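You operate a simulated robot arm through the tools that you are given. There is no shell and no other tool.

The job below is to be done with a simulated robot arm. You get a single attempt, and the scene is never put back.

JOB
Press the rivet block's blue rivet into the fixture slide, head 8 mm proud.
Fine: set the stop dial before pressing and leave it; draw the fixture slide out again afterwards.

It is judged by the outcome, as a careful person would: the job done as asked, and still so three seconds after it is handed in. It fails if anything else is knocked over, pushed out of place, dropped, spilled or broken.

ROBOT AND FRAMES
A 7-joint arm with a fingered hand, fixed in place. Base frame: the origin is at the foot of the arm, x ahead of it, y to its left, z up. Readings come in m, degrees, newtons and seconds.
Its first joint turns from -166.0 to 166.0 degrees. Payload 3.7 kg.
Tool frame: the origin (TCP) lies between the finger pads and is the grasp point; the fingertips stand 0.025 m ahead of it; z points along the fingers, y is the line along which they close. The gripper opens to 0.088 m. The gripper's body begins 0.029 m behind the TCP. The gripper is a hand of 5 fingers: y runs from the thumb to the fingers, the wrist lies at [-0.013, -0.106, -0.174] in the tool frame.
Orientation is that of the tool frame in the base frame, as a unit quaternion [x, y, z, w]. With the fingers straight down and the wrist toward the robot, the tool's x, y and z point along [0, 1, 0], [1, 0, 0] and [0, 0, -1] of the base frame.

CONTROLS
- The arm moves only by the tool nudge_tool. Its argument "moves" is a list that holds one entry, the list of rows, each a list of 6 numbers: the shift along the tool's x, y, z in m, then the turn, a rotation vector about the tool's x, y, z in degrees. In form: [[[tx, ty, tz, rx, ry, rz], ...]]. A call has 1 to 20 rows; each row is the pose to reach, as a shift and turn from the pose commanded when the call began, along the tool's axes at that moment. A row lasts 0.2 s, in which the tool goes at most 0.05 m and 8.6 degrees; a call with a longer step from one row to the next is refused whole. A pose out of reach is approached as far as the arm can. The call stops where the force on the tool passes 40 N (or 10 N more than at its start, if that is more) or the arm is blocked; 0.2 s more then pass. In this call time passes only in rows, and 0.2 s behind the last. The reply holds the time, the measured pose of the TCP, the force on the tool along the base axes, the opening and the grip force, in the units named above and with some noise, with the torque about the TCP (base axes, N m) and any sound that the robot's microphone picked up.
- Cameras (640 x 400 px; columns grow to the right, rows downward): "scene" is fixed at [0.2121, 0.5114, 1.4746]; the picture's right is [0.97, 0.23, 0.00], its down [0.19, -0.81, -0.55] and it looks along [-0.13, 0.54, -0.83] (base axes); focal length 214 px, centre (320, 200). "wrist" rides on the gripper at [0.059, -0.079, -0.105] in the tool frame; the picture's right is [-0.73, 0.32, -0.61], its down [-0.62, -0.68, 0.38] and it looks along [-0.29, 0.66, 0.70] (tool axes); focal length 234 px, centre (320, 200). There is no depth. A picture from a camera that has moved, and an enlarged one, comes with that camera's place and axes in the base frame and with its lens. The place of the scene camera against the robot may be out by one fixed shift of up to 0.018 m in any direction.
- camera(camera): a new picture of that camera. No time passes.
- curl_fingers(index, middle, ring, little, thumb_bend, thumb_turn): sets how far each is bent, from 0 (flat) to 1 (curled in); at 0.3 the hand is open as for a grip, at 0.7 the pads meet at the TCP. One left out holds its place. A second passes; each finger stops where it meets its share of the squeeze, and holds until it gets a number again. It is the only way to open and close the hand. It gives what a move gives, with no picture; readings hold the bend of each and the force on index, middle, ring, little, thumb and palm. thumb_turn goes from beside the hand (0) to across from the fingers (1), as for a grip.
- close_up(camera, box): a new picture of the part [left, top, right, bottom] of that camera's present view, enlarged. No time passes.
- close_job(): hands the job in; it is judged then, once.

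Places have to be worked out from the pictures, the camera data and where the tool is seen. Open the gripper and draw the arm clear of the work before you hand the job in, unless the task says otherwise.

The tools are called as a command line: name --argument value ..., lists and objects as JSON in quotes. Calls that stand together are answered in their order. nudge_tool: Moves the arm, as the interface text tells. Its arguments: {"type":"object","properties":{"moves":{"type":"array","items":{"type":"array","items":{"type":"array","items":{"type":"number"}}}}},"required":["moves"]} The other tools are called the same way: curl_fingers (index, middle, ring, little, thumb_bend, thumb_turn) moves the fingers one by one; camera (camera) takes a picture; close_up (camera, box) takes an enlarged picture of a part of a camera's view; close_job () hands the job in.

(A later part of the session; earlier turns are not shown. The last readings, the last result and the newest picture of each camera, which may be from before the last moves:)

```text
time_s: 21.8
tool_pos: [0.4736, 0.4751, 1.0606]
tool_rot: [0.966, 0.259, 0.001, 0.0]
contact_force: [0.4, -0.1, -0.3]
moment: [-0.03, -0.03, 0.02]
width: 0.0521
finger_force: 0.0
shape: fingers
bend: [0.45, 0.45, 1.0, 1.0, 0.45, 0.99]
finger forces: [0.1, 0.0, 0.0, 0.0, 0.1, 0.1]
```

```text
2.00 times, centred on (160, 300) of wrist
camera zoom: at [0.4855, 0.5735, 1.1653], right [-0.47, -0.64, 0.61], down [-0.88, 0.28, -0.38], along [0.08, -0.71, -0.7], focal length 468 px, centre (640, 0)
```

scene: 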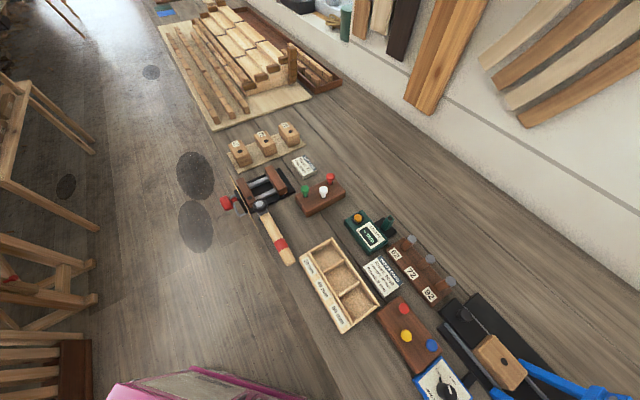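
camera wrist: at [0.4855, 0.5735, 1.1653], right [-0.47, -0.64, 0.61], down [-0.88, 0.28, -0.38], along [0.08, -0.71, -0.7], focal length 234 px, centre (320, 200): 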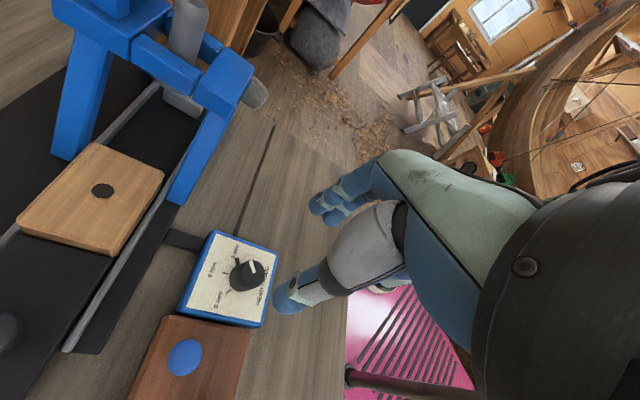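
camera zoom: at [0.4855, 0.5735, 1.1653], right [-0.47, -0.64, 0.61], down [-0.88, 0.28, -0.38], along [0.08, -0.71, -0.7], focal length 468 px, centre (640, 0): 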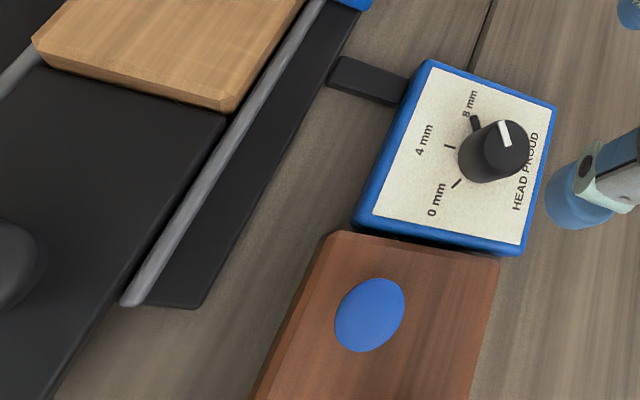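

The dial shows 8 mm and stayed put. The grey block at the rails' end looks like the slide's end stop. Now I lift over to the blue rivet, turning back to the 45° yaw, which keeps the fingers clear of yellow and the dial.

nudge_tool --moves '[[[0.0007, -0.006, 0, 0, 0, -8], [0.0014, -0.012, 0, 0, 0, -16], [0.002, -0.018, 0, 0, 0, -24], [0.0027, -0.023, 0, 0, 0, -32], [0.0034, -0.029, 0, 0, 0, -40], [0.004, -0.035, 0, 0, 0, -48], [0.0048, -0.04, 0, 0, 0, -56], [0.0055, -0.046, 0, 0, 0, -64], [0.006, -0.052, 0, 0, 0, -72], [0.0068, -0.058, 0, 0, 0, -80], [0.0075, -0.063, 0, 0, 0, -88], [0.0082, -0.069, 0, 0, 0, -96.5], [0.0089, -0.075, 0, 0, 0, -105], [0.0089, -0.075, 0.03, 0, 0, -105]]]'

camera --camera "wrist"

close_up --camera "wrist" --box '[200, 160, 440, 310]'

close_up --camera "scene" --box '[400, 310, 512, 380]'

```text
time_s: 24.8
tool_pos: [0.4432, 0.5449, 1.0332]
tool_rot: [0.381, 0.924, 0.0, 0.001]
contact_force: [0.4, -0.1, -0.1]
moment: [0.0, 0.0, 0.01]
width: 0.0521
finger_force: 0.1
shape: fingers
bend: [0.45, 0.45, 1.0, 1.0, 0.45, 0.99]
finger forces: [0.0, 0.0, 0.0, 0.1, 0.0, 0.1]
```

```text
taken
camera wrist: at [0.3448, 0.532, 1.1377], right [0.74, -0.28, 0.61], down [-0.04, -0.92, -0.38], along [0.67, 0.26, -0.69], focal length 234 px, centre (320, 200)
```

wrist: 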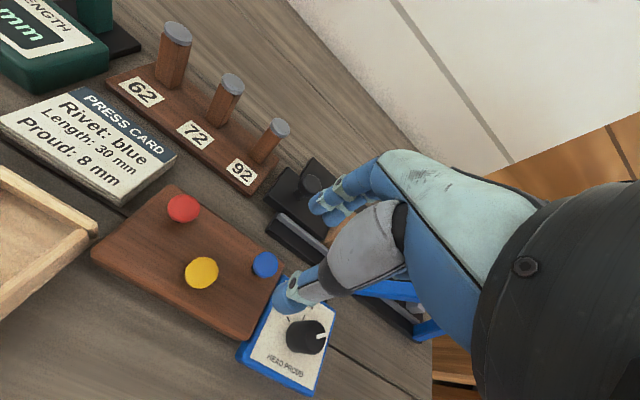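

```text
2.67 times, centred on (320, 235) of wrist
camera zoom: at [0.3448, 0.532, 1.1377], right [0.74, -0.28, 0.61], down [-0.04, -0.92, -0.38], along [0.67, 0.26, -0.69], focal length 624 px, centre (320, 107)
```

zoom: 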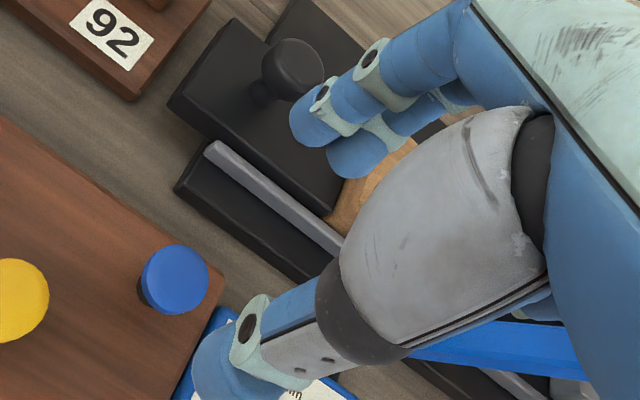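

```text
5.71 times, centred on (456, 345) of scene
camera zoom: at [0.2121, 0.5114, 1.4746], right [0.97, 0.23, 0.0], down [0.19, -0.81, -0.55], along [-0.13, 0.54, -0.83], focal length 1226 px, centre (-457, -629)
```

zoom: 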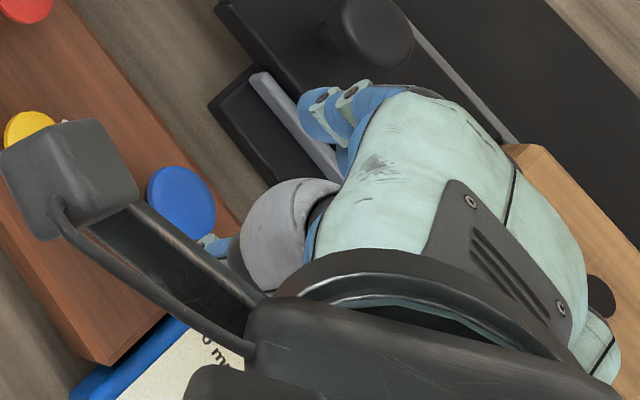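

The blue rivet head measures (0.4435, 0.5455), right under the TCP. I descend most of the way and look again.

nudge_tool --moves '[[[0, 0, 0.025, 0, 0, 0], [0, 0, 0.05, 0, 0, 0]]]'

close_up --camera "wrist" --box '[200, 160, 440, 310]'

close_up --camera "wrist" --box '[150, 200, 350, 325]'

```text
time_s: 25.4
tool_pos: [0.4427, 0.5454, 0.9821]
tool_rot: [0.382, 0.924, 0.002, 0.001]
contact_force: [0.2, 0.0, -0.2]
moment: [-0.02, 0.01, 0.01]
width: 0.0521
finger_force: 0.2
shape: fingers
bend: [0.45, 0.45, 1.0, 1.0, 0.45, 0.99]
finger forces: [0.0, 0.1, 0.0, 0.1, 0.1, 0.0]
```

```text
2.67 times, centred on (320, 235) of wrist
camera zoom: at [0.3455, 0.5305, 1.0858], right [0.74, -0.29, 0.61], down [-0.04, -0.92, -0.39], along [0.67, 0.26, -0.69], focal length 624 px, centre (320, 107)
```

zoom: 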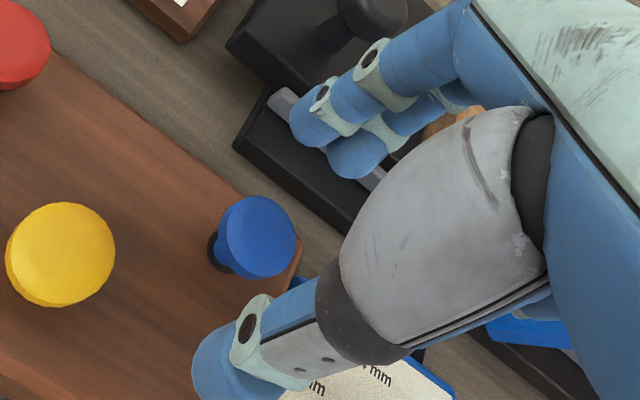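

```text
3.20 times, centred on (250, 262) of wrist
camera zoom: at [0.3455, 0.5305, 1.0858], right [0.74, -0.29, 0.61], down [-0.04, -0.92, -0.39], along [0.67, 0.26, -0.69], focal length 749 px, centre (544, 0)
```

zoom: 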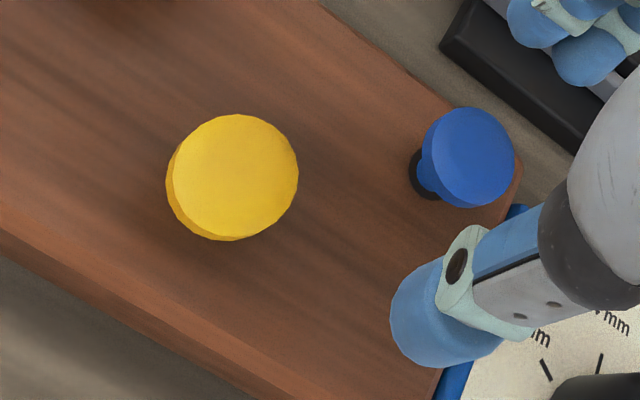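

The block top looks to be at about z 0.935 and the head rim at 0.943 to 0.95. I go down to TCP z≈0.962, which puts the tips just above the block, then close gently.

nudge_tool --moves '[[[-0.0005, 0.0, 0.01, 0, 0, 0], [-0.0005, 0.0, 0.0205, 0, 0, 0]]]'

curl_fingers --index 0.62 --middle 0.62 --thumb_bend 0.62

close_up --camera "wrist" --box '[200, 160, 440, 310]'

close_up --camera "scene" --box '[400, 310, 512, 380]'

```text
time_s: 26.0
tool_pos: [0.4425, 0.5457, 0.9619]
tool_rot: [0.382, 0.924, 0.0, 0.0]
contact_force: [0.3, -0.3, -0.4]
moment: [0.01, 0.03, 0.02]
width: 0.0519
finger_force: 0.1
shape: fingers
bend: [0.45, 0.45, 1.0, 1.0, 0.45, 0.99]
finger forces: [0.1, 0.0, 0.0, 0.1, 0.0, 0.0]
```

```text
time_s: 27.0
tool_pos: [0.4431, 0.5452, 0.9624]
tool_rot: [0.383, 0.924, 0.001, 0.0]
contact_force: [0.5, 0.2, 0.4]
moment: [0.04, 0.02, 0.0]
width: 0.0174
finger_force: 0.2
shape: fingers
bend: [0.61, 0.62, 1.0, 1.0, 0.61, 1.0]
finger forces: [0.5, 0.0, 0.0, 0.0, 0.4, 0.1]
```

```text
2.67 times, centred on (320, 235) of wrist
camera zoom: at [0.3458, 0.5308, 1.0664], right [0.74, -0.29, 0.61], down [-0.04, -0.92, -0.38], along [0.67, 0.26, -0.69], focal length 624 px, centre (320, 107)
```

zoom: 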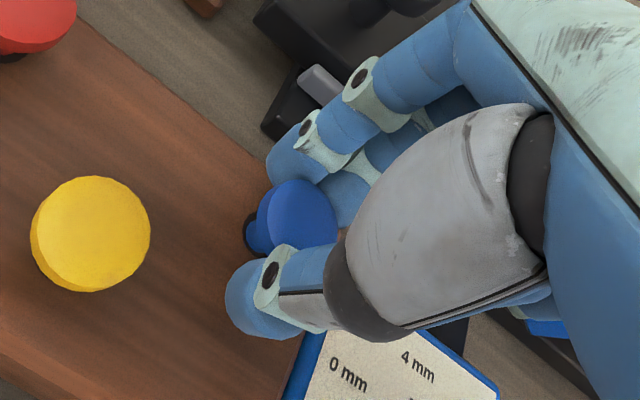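

```text
5.71 times, centred on (456, 345) of scene
camera zoom: at [0.2121, 0.5114, 1.4746], right [0.97, 0.23, 0.0], down [0.19, -0.81, -0.55], along [-0.13, 0.54, -0.83], focal length 1226 px, centre (-457, -629)
```

zoom: 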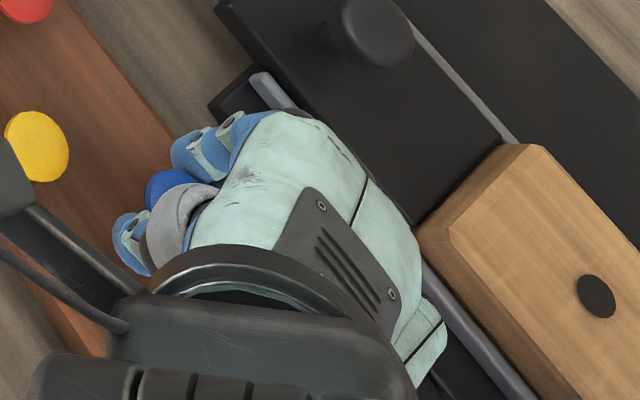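

The index and thumb just touch the head, so again I need a slight +x shift. I loosen, shift 2 mm, and grip firmly.

curl_fingers --index 0.55 --middle 0.55 --thumb_bend 0.55

nudge_tool --moves '[[[0.0025, 0.0, 0.0, 0, 0, 0]]]'

curl_fingers --index 0.72 --middle 0.72 --thumb_bend 0.74

close_up --camera "wrist" --box '[200, 160, 440, 310]'

```text
time_s: 28.0
tool_pos: [0.4426, 0.5451, 0.9624]
tool_rot: [0.383, 0.924, 0.001, 0.0]
contact_force: [-0.7, -0.5, 0.3]
moment: [0.05, 0.0, 0.0]
width: 0.0301
finger_force: 0.0
shape: fingers
bend: [0.55, 0.55, 1.0, 1.0, 0.55, 1.0]
finger forces: [0.1, 0.0, 0.0, 0.1, 0.0, 0.0]
```

```text
time_s: 28.4
tool_pos: [0.4411, 0.5471, 0.963]
tool_rot: [0.382, 0.924, 0.0, 0.0]
contact_force: [0.4, -0.2, 0.8]
moment: [0.02, -0.03, -0.03]
width: 0.0302
finger_force: 0.0
shape: fingers
bend: [0.55, 0.55, 1.0, 1.0, 0.55, 1.0]
finger forces: [0.0, 0.0, 0.0, 0.0, 0.0, 0.1]
```

```text
time_s: 29.4
tool_pos: [0.4416, 0.5472, 0.9624]
tool_rot: [0.384, 0.923, 0.0, 0.001]
contact_force: [-1.3, -1.1, -0.2]
moment: [0.0, 0.01, 0.0]
width: 0.0115
finger_force: 8.9
shape: fingers
bend: [0.71, 0.66, 1.0, 1.0, 0.63, 1.0]
finger forces: [4.8, 3.2, 0.0, 0.1, 9.6, 0.0]
```

```text
2.67 times, centred on (320, 235) of wrist
camera zoom: at [0.3441, 0.5324, 1.0665], right [0.74, -0.29, 0.61], down [-0.04, -0.92, -0.38], along [0.67, 0.26, -0.69], focal length 624 px, centre (320, 107)
```

zoom: 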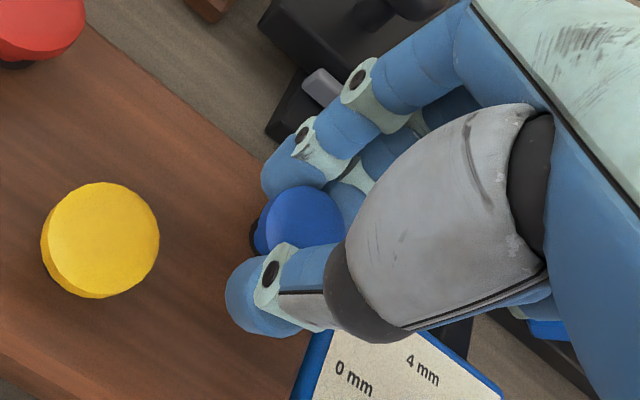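

The three digits hold the head, with the index wrapping one side. I lift 15 mm slowly and check that the rivet comes along.

nudge_tool --moves '[[[0, 0, -0.004, 0, 0, 0], [0, 0, -0.008, 0, 0, 0], [0, 0, -0.015, 0, 0, 0]]]'

close_up --camera "wrist" --box '[200, 160, 440, 310]'

```text
time_s: 30.2
tool_pos: [0.4419, 0.5465, 0.9772]
tool_rot: [0.382, 0.924, 0.001, 0.0]
contact_force: [0.0, 0.1, -0.2]
moment: [0.0, 0.0, 0.0]
width: 0.0082
finger_force: 7.6
shape: fingers
bend: [0.71, 0.71, 1.0, 1.0, 0.66, 1.0]
finger forces: [4.8, 3.3, 0.1, 0.0, 7.5, 0.0]
```

```text
2.67 times, centred on (320, 235) of wrist
camera zoom: at [0.3449, 0.5319, 1.0812], right [0.74, -0.28, 0.61], down [-0.04, -0.92, -0.38], along [0.67, 0.26, -0.69], focal length 624 px, centre (320, 107)
```

zoom: 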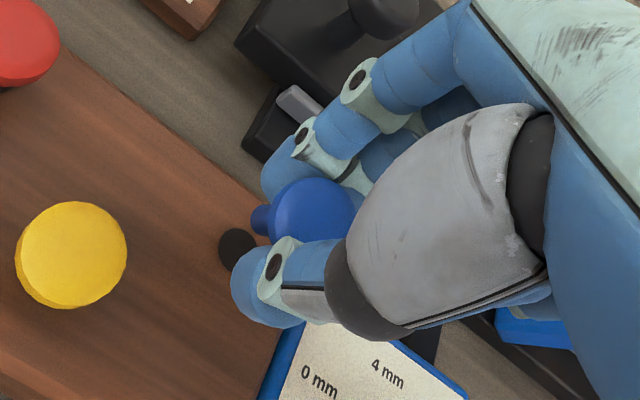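

The rivet is out of its hole but looks tilted in the grip. I look more closely.

close_up --camera "wrist" --box '[270, 210, 366, 270]'

close_up --camera "scene" --box '[410, 320, 474, 360]'

```text
6.67 times, centred on (318, 240) of wrist
camera zoom: at [0.3449, 0.5319, 1.0812], right [0.74, -0.28, 0.61], down [-0.04, -0.92, -0.38], along [0.67, 0.26, -0.69], focal length 1561 px, centre (333, -67)
```

zoom: 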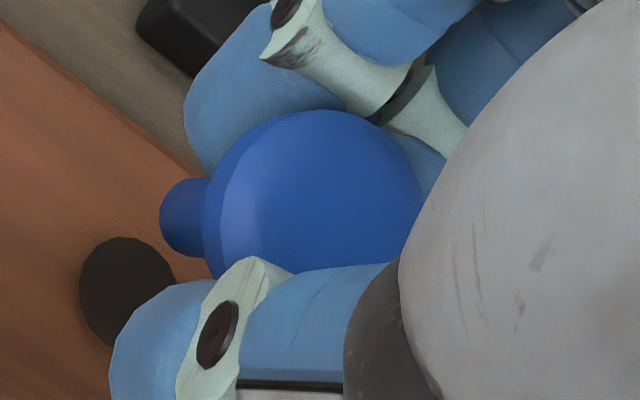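

```text
10.00 times, centred on (442, 340) of scene
camera zoom: at [0.2121, 0.5114, 1.4746], right [0.97, 0.23, 0.0], down [0.19, -0.81, -0.55], along [-0.13, 0.54, -0.83], focal length 2145 px, centre (-900, -1200)
```

zoom: 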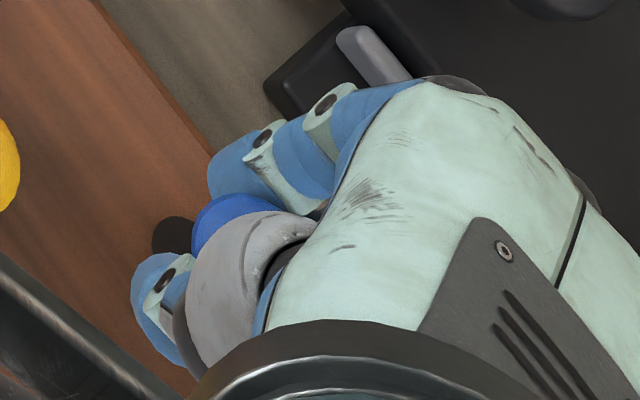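

The head moved with the hand, but the shank tip leans toward the finger side, by my estimate about 16°. I zoom in further to judge the tilt before correcting it.

close_up --camera "wrist" --box '[286, 222, 342, 257]'

```text
11.43 times, centred on (314, 240) of wrist
camera zoom: at [0.3449, 0.5319, 1.0812], right [0.74, -0.28, 0.61], down [-0.04, -0.92, -0.38], along [0.67, 0.26, -0.69], focal length 2676 px, centre (389, -251)
```

zoom: 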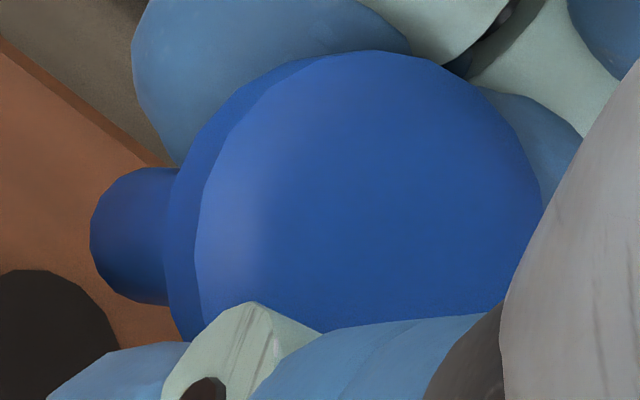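

The rivet tilts about 19°, purely about the tool's x axis and with its tip toward the fingers. Tilting the hand will correct that. For clearance at the press I want a yaw near -105° to -120°, so I lift and yaw in steps to see if it is reachable.

nudge_tool --moves '[[[0, 0, -0.03, 0, 0, 0], [0, 0, -0.065, 0, 0, 0], [0, 0, -0.1, 0, 0, 0], [0, 0, -0.1, 0, 0, 7], [0, 0, -0.1, 0, 0, 14], [0, 0, -0.1, 0, 0, 21], [0, 0, -0.1, 0, 0, 28], [0, 0, -0.1, 0, 0, 35], [0, 0, -0.1, 0, 0, 42], [0, 0, -0.1, 0, 0, 49], [0, 0, -0.1, 0, 0, 56], [0, 0, -0.1, 0, 0, 63], [0, 0, -0.1, 0, 0, 70], [0, 0, -0.1, 0, 0, 77], [0, 0, -0.1, 0, 0, 84], [0, 0, -0.1, 0, 0, 91], [0, 0, -0.1, 0, 0, 98], [0, 0, -0.1, 0, 0, 105]]]'

camera --camera "wrist"

camera --camera "scene"

```text
time_s: 34.0
tool_pos: [0.4423, 0.546, 1.0725]
tool_rot: [0.954, 0.299, -0.004, 0.004]
contact_force: [0.7, 0.1, -0.3]
moment: [-0.03, 0.01, -0.03]
width: 0.008
finger_force: 7.5
shape: fingers
bend: [0.71, 0.71, 1.0, 1.0, 0.66, 1.0]
finger forces: [4.9, 3.3, 0.0, 0.0, 7.3, 0.0]
out of reach, approached as far as the arm can: row 18
```

```text
taken
camera wrist: at [0.4462, 0.6459, 1.1757], right [-0.41, -0.67, 0.62], down [-0.9, 0.2, -0.38], along [0.13, -0.71, -0.69], focal length 234 px, centre (320, 200)
```

wrist: 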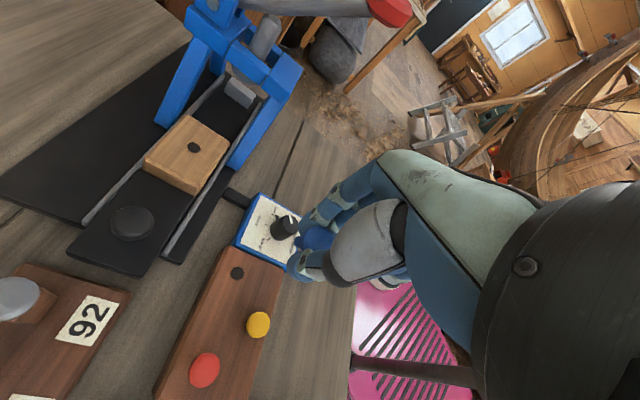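

```text
taken
```

scene: 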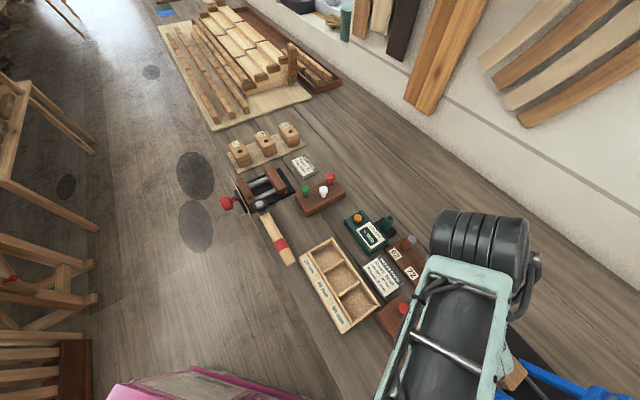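

Yaw -55° is the wrist's limit here, so I use -50° instead. The measured outer knuckle surface still clears the frame at that yaw. I yaw back a little, tilt the hand 19° about x to bring the rivet upright, and carry it high over the fixture.

nudge_tool --moves '[[[0, 0, 0, 0, 0, -5], [0, 0, 0, 0, 0, -10], [0, 0, 0, 6.3, -0.55, -10], [0, 0, 0, 12.7, -1.1, -10], [0, 0, 0, 19, -1.66, -10]]]'

camera --camera "wrist"

close_up --camera "wrist" --box '[270, 210, 366, 270]'

```text
time_s: 35.2
tool_pos: [0.4429, 0.5477, 1.0711]
tool_rot: [0.912, 0.375, -0.067, -0.15]
contact_force: [-0.8, -0.3, -0.8]
moment: [0.0, 0.01, 0.03]
width: 0.008
finger_force: 8.1
shape: fingers
bend: [0.71, 0.71, 1.0, 1.0, 0.66, 1.0]
finger forces: [5.0, 3.2, 0.1, 0.0, 7.3, 0.0]
```

```text
taken
camera wrist: at [0.4573, 0.618, 1.1952], right [-0.16, -0.87, 0.48], down [-0.99, 0.1, -0.14], along [0.07, -0.49, -0.87], focal length 234 px, centre (320, 200)
```

wrist: 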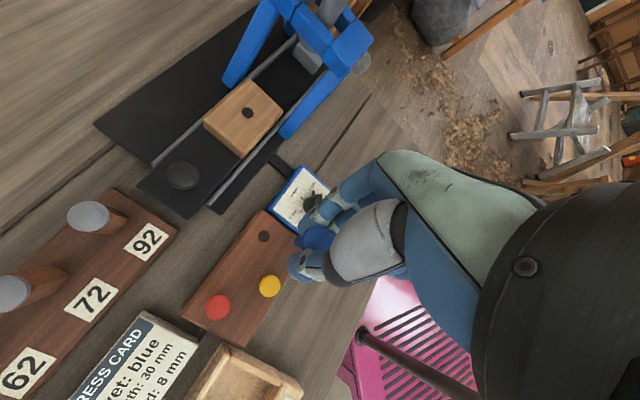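

```text
6.67 times, centred on (318, 240) of wrist
camera zoom: at [0.4573, 0.618, 1.1952], right [-0.16, -0.87, 0.48], down [-0.99, 0.1, -0.14], along [0.07, -0.49, -0.87], focal length 1561 px, centre (333, -67)
```

zoom: 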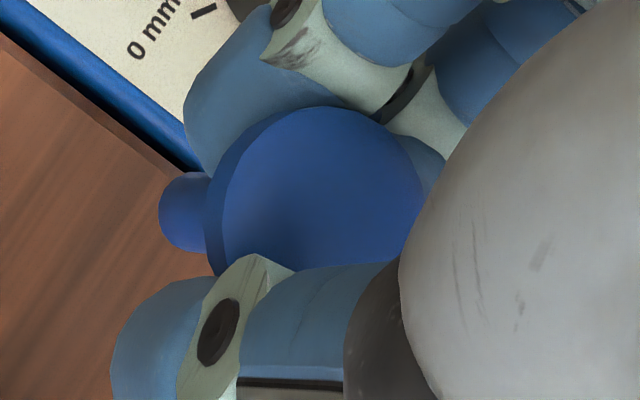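

The rivet is now upright to within about a degree, judging by where the shank tip appears, and it is still firmly held. I carry it across at this height to above the fixture hole.

nudge_tool --moves '[[[0.0197, 0.0188, -0.0066, 0, 0, 0], [0.0394, 0.0375, -0.0132, 0, 0, 0], [0.0591, 0.0563, -0.0199, 0, 0, 0], [0.0788, 0.0751, -0.0265, 0, 0, 0], [0.0985, 0.0935, -0.0331, 0, 0, 0]]]'

camera --camera "wrist"

close_up --camera "wrist" --box '[230, 180, 390, 280]'

close_up --camera "scene" --box '[440, 300, 600, 400]'

```text
time_s: 36.4
tool_pos: [0.5822, 0.5462, 1.0722]
tool_rot: [0.912, 0.377, -0.067, -0.15]
contact_force: [0.1, -0.6, 0.1]
moment: [0.02, -0.04, -0.02]
width: 0.0079
finger_force: 7.8
shape: fingers
bend: [0.71, 0.71, 1.0, 1.0, 0.66, 1.0]
finger forces: [4.9, 3.3, 0.0, 0.0, 7.2, 0.1]
```

```text
taken
camera wrist: at [0.5955, 0.6175, 1.1958], right [-0.16, -0.86, 0.48], down [-0.99, 0.1, -0.14], along [0.07, -0.49, -0.87], focal length 234 px, centre (320, 200)
```

wrist: 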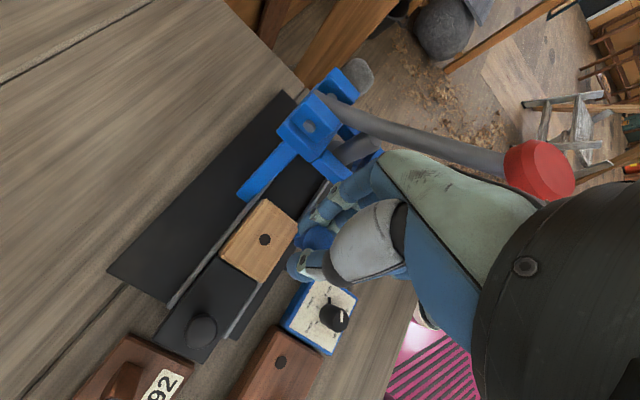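

```text
4.00 times, centred on (310, 230) of wrist
camera zoom: at [0.5955, 0.6175, 1.1958], right [-0.16, -0.86, 0.48], down [-0.99, 0.1, -0.14], along [0.07, -0.49, -0.87], focal length 937 px, centre (360, 80)
```

zoom: 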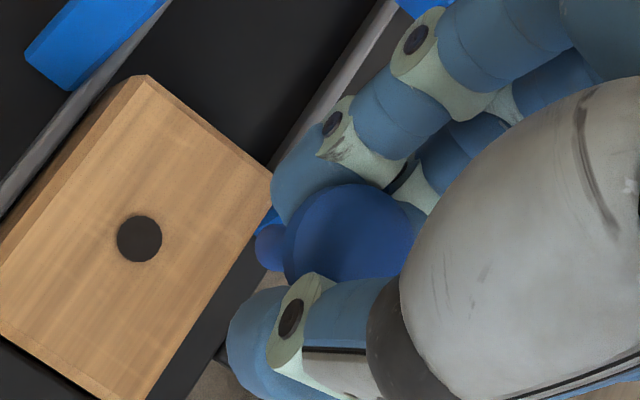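

```text
4.00 times, centred on (520, 350) of scene
camera zoom: at [0.2121, 0.5114, 1.4746], right [0.97, 0.23, 0.0], down [0.19, -0.81, -0.55], along [-0.13, 0.54, -0.83], focal length 858 px, centre (-480, -400)
```

zoom: 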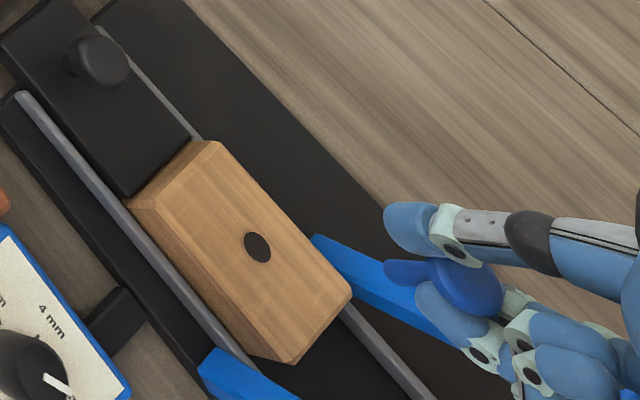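

In both cameras the rivet tip is about 3 mm short of the hole in +y. I correct that and descend 60 mm, keeping the tip about 20 mm above the wood.

nudge_tool --moves '[[[0.0034, -0.0014, 0.0005, 0, 0, 0], [0.0033, 0.0034, 0.0147, 0, 0, 0], [0.0033, 0.0083, 0.0288, 0, 0, 0], [0.0033, 0.0132, 0.043, 0, 0, 0], [0.0034, 0.0181, 0.0572, 0, 0, 0]]]'

close_up --camera "wrist" --box '[230, 180, 390, 280]'

close_up --camera "scene" --box '[470, 320, 582, 390]'

camera --camera "wrist"

```text
time_s: 37.6
tool_pos: [0.5815, 0.5503, 1.0102]
tool_rot: [0.912, 0.376, -0.067, -0.151]
contact_force: [0.6, 0.2, -0.4]
moment: [-0.02, -0.03, 0.0]
width: 0.0079
finger_force: 7.8
shape: fingers
bend: [0.71, 0.71, 1.0, 1.0, 0.66, 1.0]
finger forces: [5.0, 3.3, 0.0, 0.1, 7.0, 0.1]
```

```text
4.00 times, centred on (310, 230) of wrist
camera zoom: at [0.5965, 0.6213, 1.1343], right [-0.16, -0.87, 0.48], down [-0.99, 0.1, -0.14], along [0.07, -0.49, -0.87], focal length 937 px, centre (360, 80)
```

zoom: 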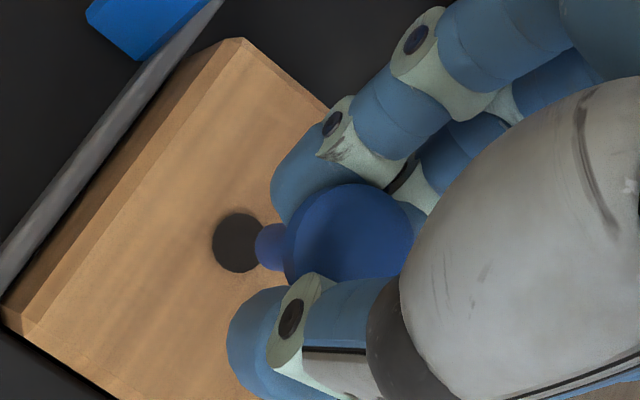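

```text
5.71 times, centred on (526, 355) of scene
camera zoom: at [0.2121, 0.5114, 1.4746], right [0.97, 0.23, 0.0], down [0.19, -0.81, -0.55], along [-0.13, 0.54, -0.83], focal length 1226 px, centre (-857, -686)
```

zoom: 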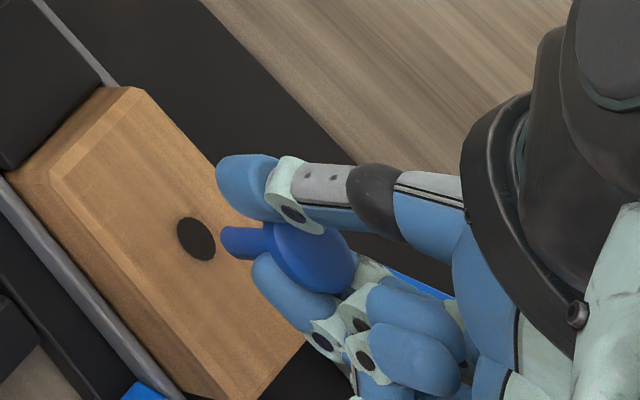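

```text
taken
camera wrist: at [0.5965, 0.6213, 1.1343], right [-0.16, -0.87, 0.48], down [-0.99, 0.1, -0.14], along [0.07, -0.49, -0.87], focal length 234 px, centre (320, 200)
```

wrist: 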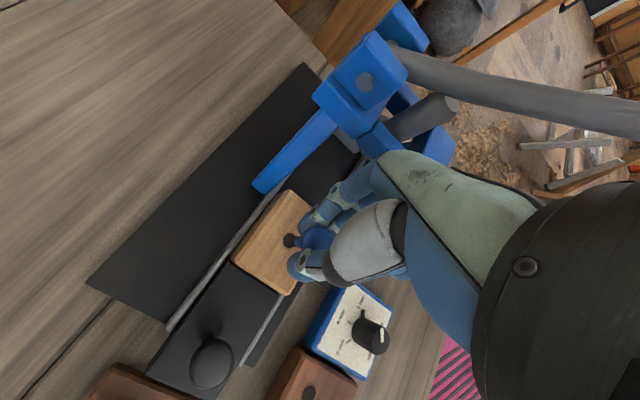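

The tip is within about 1 mm of the hole axis and roughly 17 mm above it. I make a tiny correction and lower slowly to just at the mouth.

nudge_tool --moves '[[[0.001, 0.0015, 0.0047, 0, 0, 0], [0.0011, 0.0034, 0.0099, 0, 0, 0], [0.0011, 0.0051, 0.0148, 0, 0, 0]]]'

close_up --camera "wrist" --box '[270, 210, 366, 270]'

close_up --camera "scene" --box '[488, 337, 552, 377]'

```text
time_s: 38.4
tool_pos: [0.5835, 0.5506, 0.9953]
tool_rot: [0.912, 0.377, -0.068, -0.15]
contact_force: [-0.3, 0.3, -0.3]
moment: [-0.04, -0.01, 0.0]
width: 0.0078
finger_force: 7.5
shape: fingers
bend: [0.71, 0.71, 1.0, 1.0, 0.66, 1.0]
finger forces: [5.0, 3.3, 0.1, 0.1, 7.1, 0.0]
```

```text
6.67 times, centred on (318, 240) of wrist
camera zoom: at [0.5975, 0.621, 1.1192], right [-0.16, -0.86, 0.48], down [-0.99, 0.1, -0.14], along [0.07, -0.49, -0.87], focal length 1561 px, centre (333, -67)
```

zoom: 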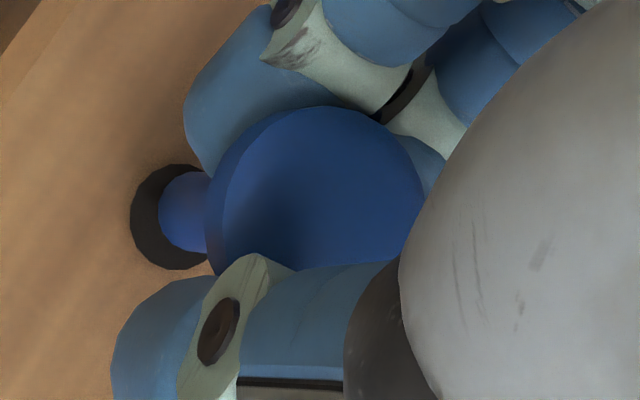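

```text
10.00 times, centred on (520, 357) of scene
camera zoom: at [0.2121, 0.5114, 1.4746], right [0.97, 0.23, 0.0], down [0.19, -0.81, -0.55], along [-0.13, 0.54, -0.83], focal length 2145 px, centre (-1680, -1370)
```

zoom: 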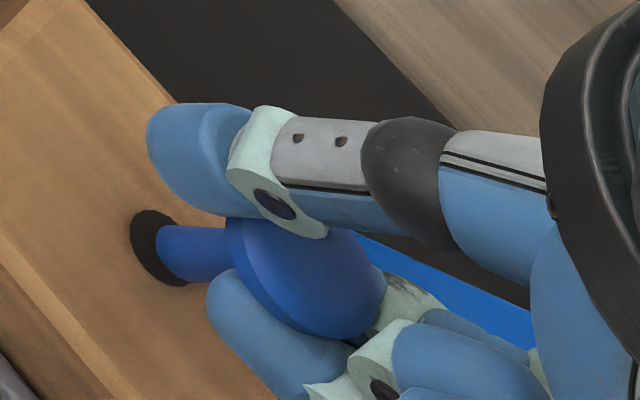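

The tip is at the hole mouth and centred. I lower another 12 mm in small steps, letting the force limit stop me if it catches.

nudge_tool --moves '[[[0, 0.001, 0.0028, 0, 0, 0], [0, 0.0019, 0.0057, 0, 0, 0], [0, 0.0029, 0.0085, 0, 0, 0], [0, 0.0039, 0.0113, 0, 0, 0]]]'

close_up --camera "wrist" --box '[270, 210, 366, 270]'

close_up --camera "scene" --box '[488, 337, 552, 377]'

```text
time_s: 39.4
tool_pos: [0.5841, 0.5492, 0.9861]
tool_rot: [0.912, 0.376, -0.067, -0.15]
contact_force: [1.3, 0.7, 14.2]
moment: [0.02, -0.05, 0.01]
width: 0.0057
finger_force: 11.1
shape: fingers
bend: [0.72, 0.72, 1.0, 1.0, 0.66, 1.0]
finger forces: [7.9, 5.3, 0.1, 0.0, 8.8, 0.1]
```

```text
6.67 times, centred on (318, 240) of wrist
camera zoom: at [0.5987, 0.6205, 1.1104], right [-0.16, -0.87, 0.47], down [-0.98, 0.1, -0.14], along [0.07, -0.49, -0.87], focal length 1561 px, centre (333, -67)
```

zoom: 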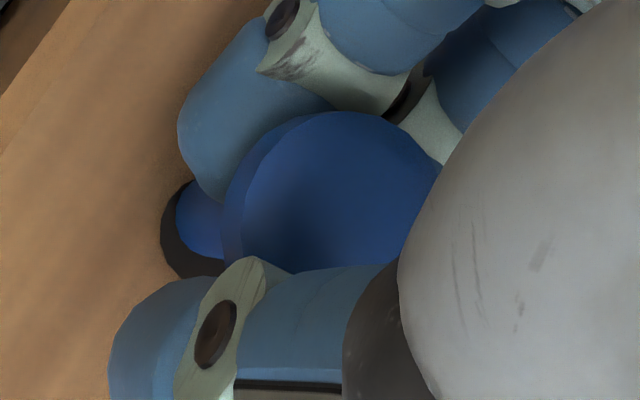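

```text
10.00 times, centred on (520, 357) of scene
camera zoom: at [0.2121, 0.5114, 1.4746], right [0.97, 0.23, 0.0], down [0.19, -0.81, -0.55], along [-0.13, 0.54, -0.83], focal length 2145 px, centre (-1680, -1370)
```

zoom: 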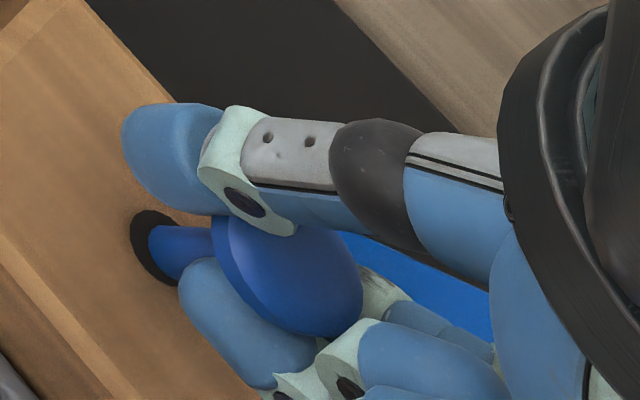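

The rivet met resistance (14 N) about 2 to 3 mm in and slid up slightly in the grip, so it may be catching the rim a little off centre. I ease 1 mm back along the slide direction and see whether the force drops.

nudge_tool --moves '[[[0, -0.0005, 0, 0, 0, 0], [0, -0.001, 0, 0, 0, 0], [0, -0.0015, 0.0002, 0, 0, 0]]]'

close_up --camera "wrist" --box '[270, 210, 366, 270]'

close_up --camera "scene" --box '[488, 337, 552, 377]'

```text
time_s: 40.2
tool_pos: [0.5841, 0.5521, 0.9858]
tool_rot: [0.912, 0.376, -0.067, -0.15]
contact_force: [2.8, 0.3, 14.2]
moment: [-0.06, -0.07, -0.02]
width: 0.0062
finger_force: 12.3
shape: fingers
bend: [0.71, 0.72, 1.0, 1.0, 0.66, 1.0]
finger forces: [9.8, 6.6, 0.1, 0.0, 8.8, 0.0]
```

```text
6.67 times, centred on (318, 240) of wrist
camera zoom: at [0.598, 0.6217, 1.1092], right [-0.16, -0.87, 0.48], down [-0.99, 0.1, -0.14], along [0.07, -0.49, -0.87], focal length 1561 px, centre (333, -67)
```

zoom: 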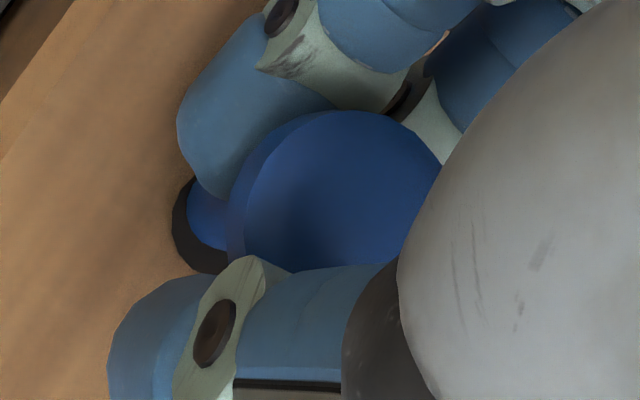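

```text
10.00 times, centred on (520, 357) of scene
camera zoom: at [0.2121, 0.5114, 1.4746], right [0.97, 0.23, 0.0], down [0.19, -0.81, -0.55], along [-0.13, 0.54, -0.83], focal length 2145 px, centre (-1680, -1370)
```

zoom: 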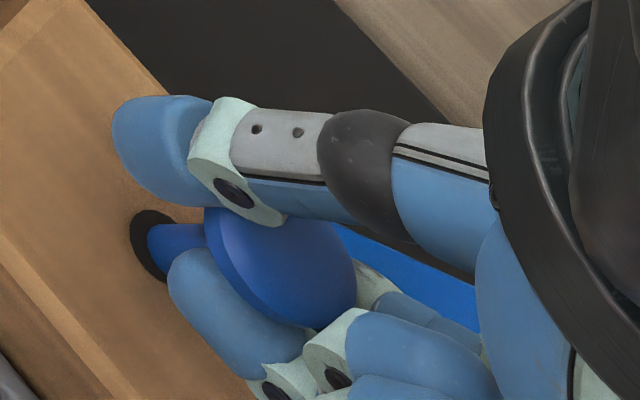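

The tip stayed put in the hole while the hand moved, so it seems captured by the bore. I undo that shift, ease off the downward push, then loosen the grip slightly so the fingers still cage the rivet.

nudge_tool --moves '[[[0, 0.0005, 0, 0, 0, 0], [0, 0.001, 0, 0, 0, 0], [0, 0.001, -0.002, 0, 0, 0]]]'

curl_fingers --index 0.67 --middle 0.67 --thumb_bend 0.62

close_up --camera "wrist" --box '[270, 210, 366, 270]'

close_up --camera "scene" --box '[488, 337, 552, 377]'

```text
time_s: 41.0
tool_pos: [0.5823, 0.5501, 0.9859]
tool_rot: [0.912, 0.376, -0.067, -0.149]
contact_force: [1.3, -0.7, 8.4]
moment: [0.02, -0.05, 0.02]
width: 0.0055
finger_force: 10.0
shape: fingers
bend: [0.71, 0.72, 1.0, 1.0, 0.67, 1.0]
finger forces: [7.2, 5.9, 0.0, 0.0, 7.3, 0.0]
```

```text
time_s: 42.0
tool_pos: [0.585, 0.5506, 0.9863]
tool_rot: [0.912, 0.376, -0.068, -0.15]
contact_force: [-0.3, 0.6, -0.6]
moment: [-0.01, -0.01, 0.0]
width: 0.0109
finger_force: 0.2
shape: fingers
bend: [0.67, 0.67, 1.0, 1.0, 0.62, 1.0]
finger forces: [0.5, 0.2, 0.0, 0.0, 0.3, 0.1]
```

```text
6.67 times, centred on (318, 240) of wrist
camera zoom: at [0.5985, 0.6213, 1.11], right [-0.16, -0.86, 0.48], down [-0.99, 0.1, -0.14], along [0.07, -0.49, -0.87], focal length 1561 px, centre (333, -67)
```

zoom: 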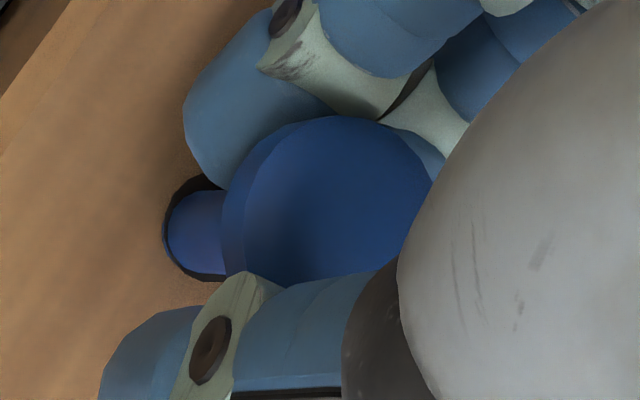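

```text
10.00 times, centred on (520, 357) of scene
camera zoom: at [0.2121, 0.5114, 1.4746], right [0.97, 0.23, 0.0], down [0.19, -0.81, -0.55], along [-0.13, 0.54, -0.83], focal length 2145 px, centre (-1680, -1370)
```

zoom: 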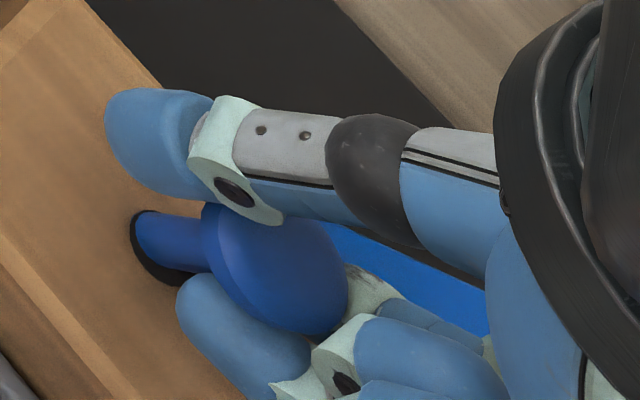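

With the grip loosened, the rivet recentred and dropped slightly further in: head top is about 0.975, so several mm of shank are in the hole. I re-grip lightly and press down gently to seat it further.

curl_fingers --index 0.71 --middle 0.71 --thumb_bend 0.7

nudge_tool --moves '[[[0, 0.0005, 0.0016, 0, 0, 0], [0, 0.001, 0.0033, 0, 0, 0], [0, 0.0016, 0.005, 0, 0, 0]]]'

close_up --camera "wrist" --box '[270, 210, 366, 270]'

close_up --camera "scene" --box '[488, 337, 552, 377]'

```text
time_s: 43.0
tool_pos: [0.5836, 0.5501, 0.9851]
tool_rot: [0.912, 0.376, -0.067, -0.149]
contact_force: [1.2, 0.1, -0.2]
moment: [-0.02, -0.02, -0.01]
width: 0.0071
finger_force: 4.7
shape: fingers
bend: [0.67, 0.68, 1.0, 1.0, 0.65, 1.0]
finger forces: [2.8, 2.1, 0.1, 0.0, 3.7, 0.0]
```

```text
time_s: 43.8
tool_pos: [0.5837, 0.5512, 0.9808]
tool_rot: [0.912, 0.376, -0.067, -0.151]
contact_force: [0.8, -0.9, -0.4]
moment: [-0.01, -0.02, 0.02]
width: 0.0071
finger_force: 4.5
shape: fingers
bend: [0.67, 0.68, 1.0, 1.0, 0.65, 1.0]
finger forces: [3.2, 2.2, 0.1, 0.1, 3.8, 0.1]
```

```text
6.67 times, centred on (318, 240) of wrist
camera zoom: at [0.5985, 0.6214, 1.1051], right [-0.16, -0.86, 0.48], down [-0.99, 0.1, -0.14], along [0.07, -0.49, -0.87], focal length 1561 px, centre (333, -67)
```

zoom: 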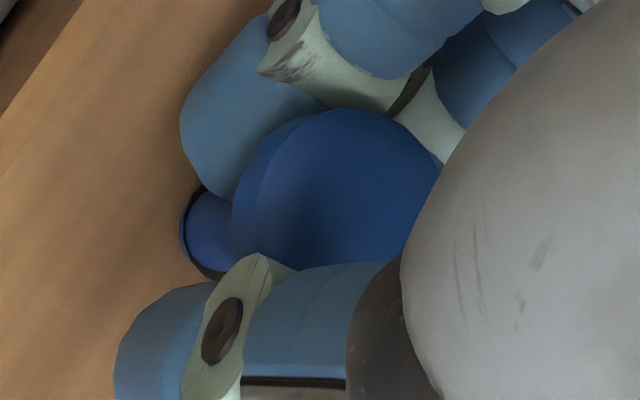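

```text
10.00 times, centred on (520, 357) of scene
camera zoom: at [0.2121, 0.5114, 1.4746], right [0.97, 0.23, 0.0], down [0.19, -0.81, -0.55], along [-0.13, 0.54, -0.83], focal length 2145 px, centre (-1680, -1370)
```

zoom: 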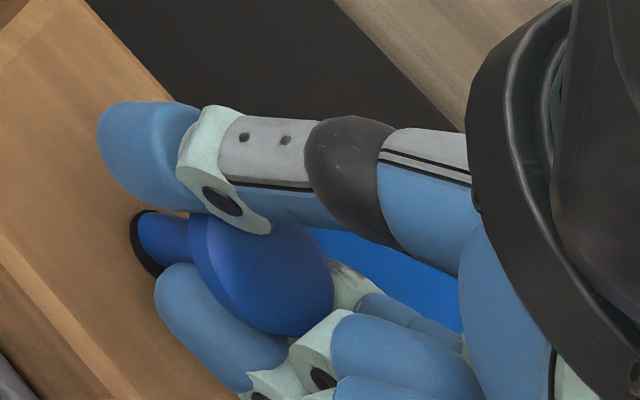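

The rivet now slides freely into the hole: down about 5 mm with no resistance, and roughly 10 mm of shank is in. My fingertips are nearly at the wood, so I release in stages.

curl_fingers --index 0.62 --middle 0.62 --thumb_bend 0.58

close_up --camera "wrist" --box '[270, 210, 366, 270]'

close_up --camera "scene" --box '[488, 337, 552, 377]'

```text
time_s: 44.8
tool_pos: [0.5845, 0.5494, 0.9818]
tool_rot: [0.912, 0.376, -0.068, -0.15]
contact_force: [-0.3, -0.2, 0.0]
moment: [0.03, -0.01, 0.02]
width: 0.0202
finger_force: 0.1
shape: fingers
bend: [0.62, 0.62, 1.0, 1.0, 0.57, 1.0]
finger forces: [0.0, 0.0, 0.0, 0.0, 0.0, 0.0]
```

```text
6.67 times, centred on (318, 240) of wrist
camera zoom: at [0.5984, 0.6216, 1.1053], right [-0.16, -0.86, 0.48], down [-0.99, 0.1, -0.14], along [0.07, -0.49, -0.87], focal length 1561 px, centre (333, -67)
```

zoom: 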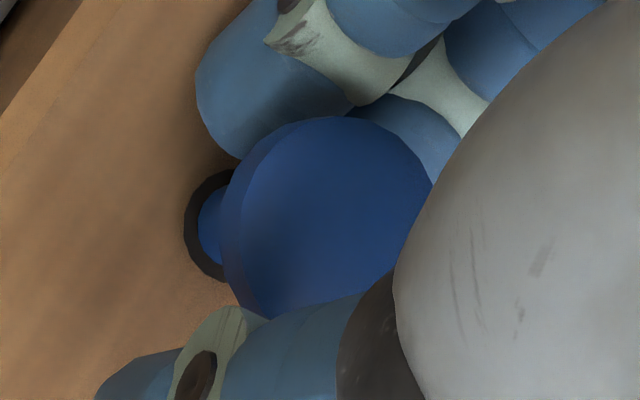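

```text
10.00 times, centred on (520, 357) of scene
camera zoom: at [0.2121, 0.5114, 1.4746], right [0.97, 0.23, 0.0], down [0.19, -0.81, -0.55], along [-0.13, 0.54, -0.83], focal length 2145 px, centre (-1680, -1370)
```

zoom: 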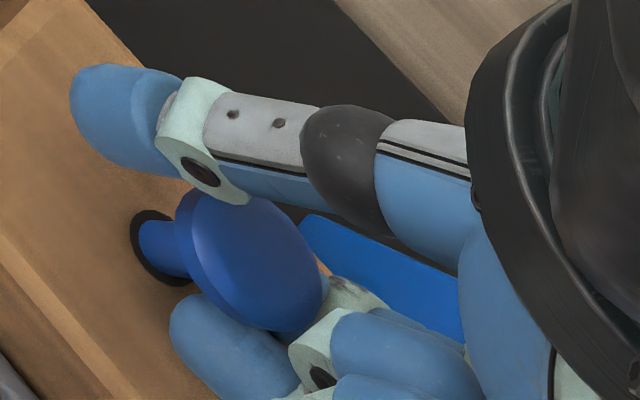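

Released; the rivet stands in the hole on its own. I open wider and rise straight up.

curl_fingers --index 0.38 --middle 0.38 --thumb_bend 0.35

nudge_tool --moves '[[[-0.0001, -0.0049, -0.0142, 0, 0, 0], [-0.0003, -0.0097, -0.0283, 0, 0, 0], [-0.0005, -0.0146, -0.0425, 0, 0, 0], [-0.0006, -0.0259, -0.0756, 0, 0, 0]]]'

camera --camera "wrist"

close_up --camera "scene" --box '[470, 320, 582, 390]'

```text
time_s: 45.6
tool_pos: [0.5851, 0.5497, 0.9878]
tool_rot: [0.911, 0.377, -0.063, -0.152]
contact_force: [-0.7, -0.4, 11.3]
moment: [-0.23, -0.22, -0.01]
width: 0.0673
finger_force: 6.0
shape: fingers
bend: [0.41, 0.4, 1.0, 1.0, 0.35, 0.98]
finger forces: [4.6, 7.1, 0.0, 0.1, 0.1, 0.0]
stopped: the force on the tool passed its limit at 42 N (the readings are from after the stop); the commanded pose is now the measured one
```

```text
time_s: 46.6
tool_pos: [0.5846, 0.5517, 1.0673]
tool_rot: [0.912, 0.377, -0.066, -0.15]
contact_force: [-0.5, 0.0, -0.4]
moment: [0.0, 0.01, 0.0]
width: 0.0708
finger_force: 0.1
shape: fingers
bend: [0.38, 0.38, 1.0, 1.0, 0.35, 0.98]
finger forces: [0.1, 0.0, 0.1, 0.0, 0.0, 0.0]
```

```text
taken
camera wrist: at [0.5991, 0.6217, 1.1902], right [-0.16, -0.87, 0.47], down [-0.98, 0.1, -0.14], along [0.07, -0.49, -0.87], focal length 234 px, centre (320, 200)
```

wrist: 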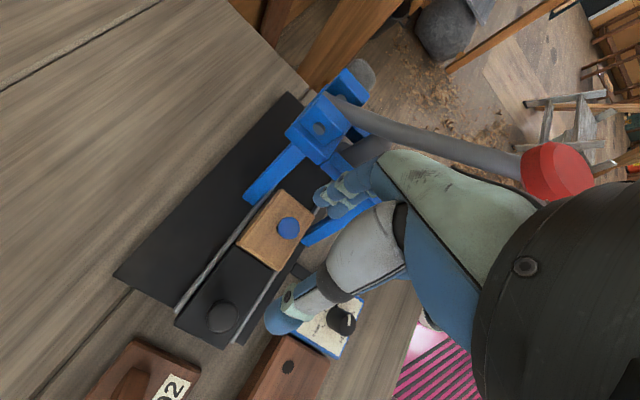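

```text
5.71 times, centred on (526, 355) of scene
camera zoom: at [0.2121, 0.5114, 1.4746], right [0.97, 0.23, 0.0], down [0.19, -0.81, -0.55], along [-0.13, 0.54, -0.83], focal length 1226 px, centre (-857, -686)
```

zoom: 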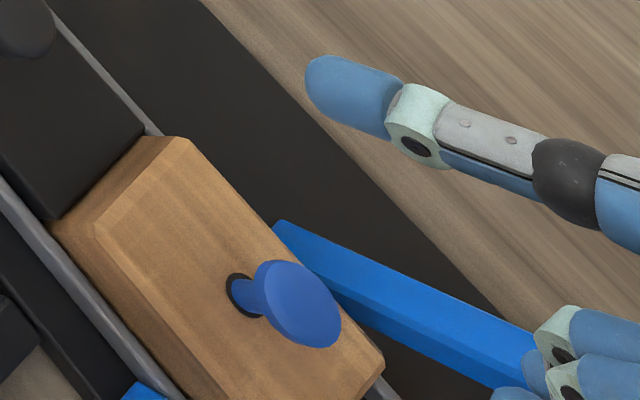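

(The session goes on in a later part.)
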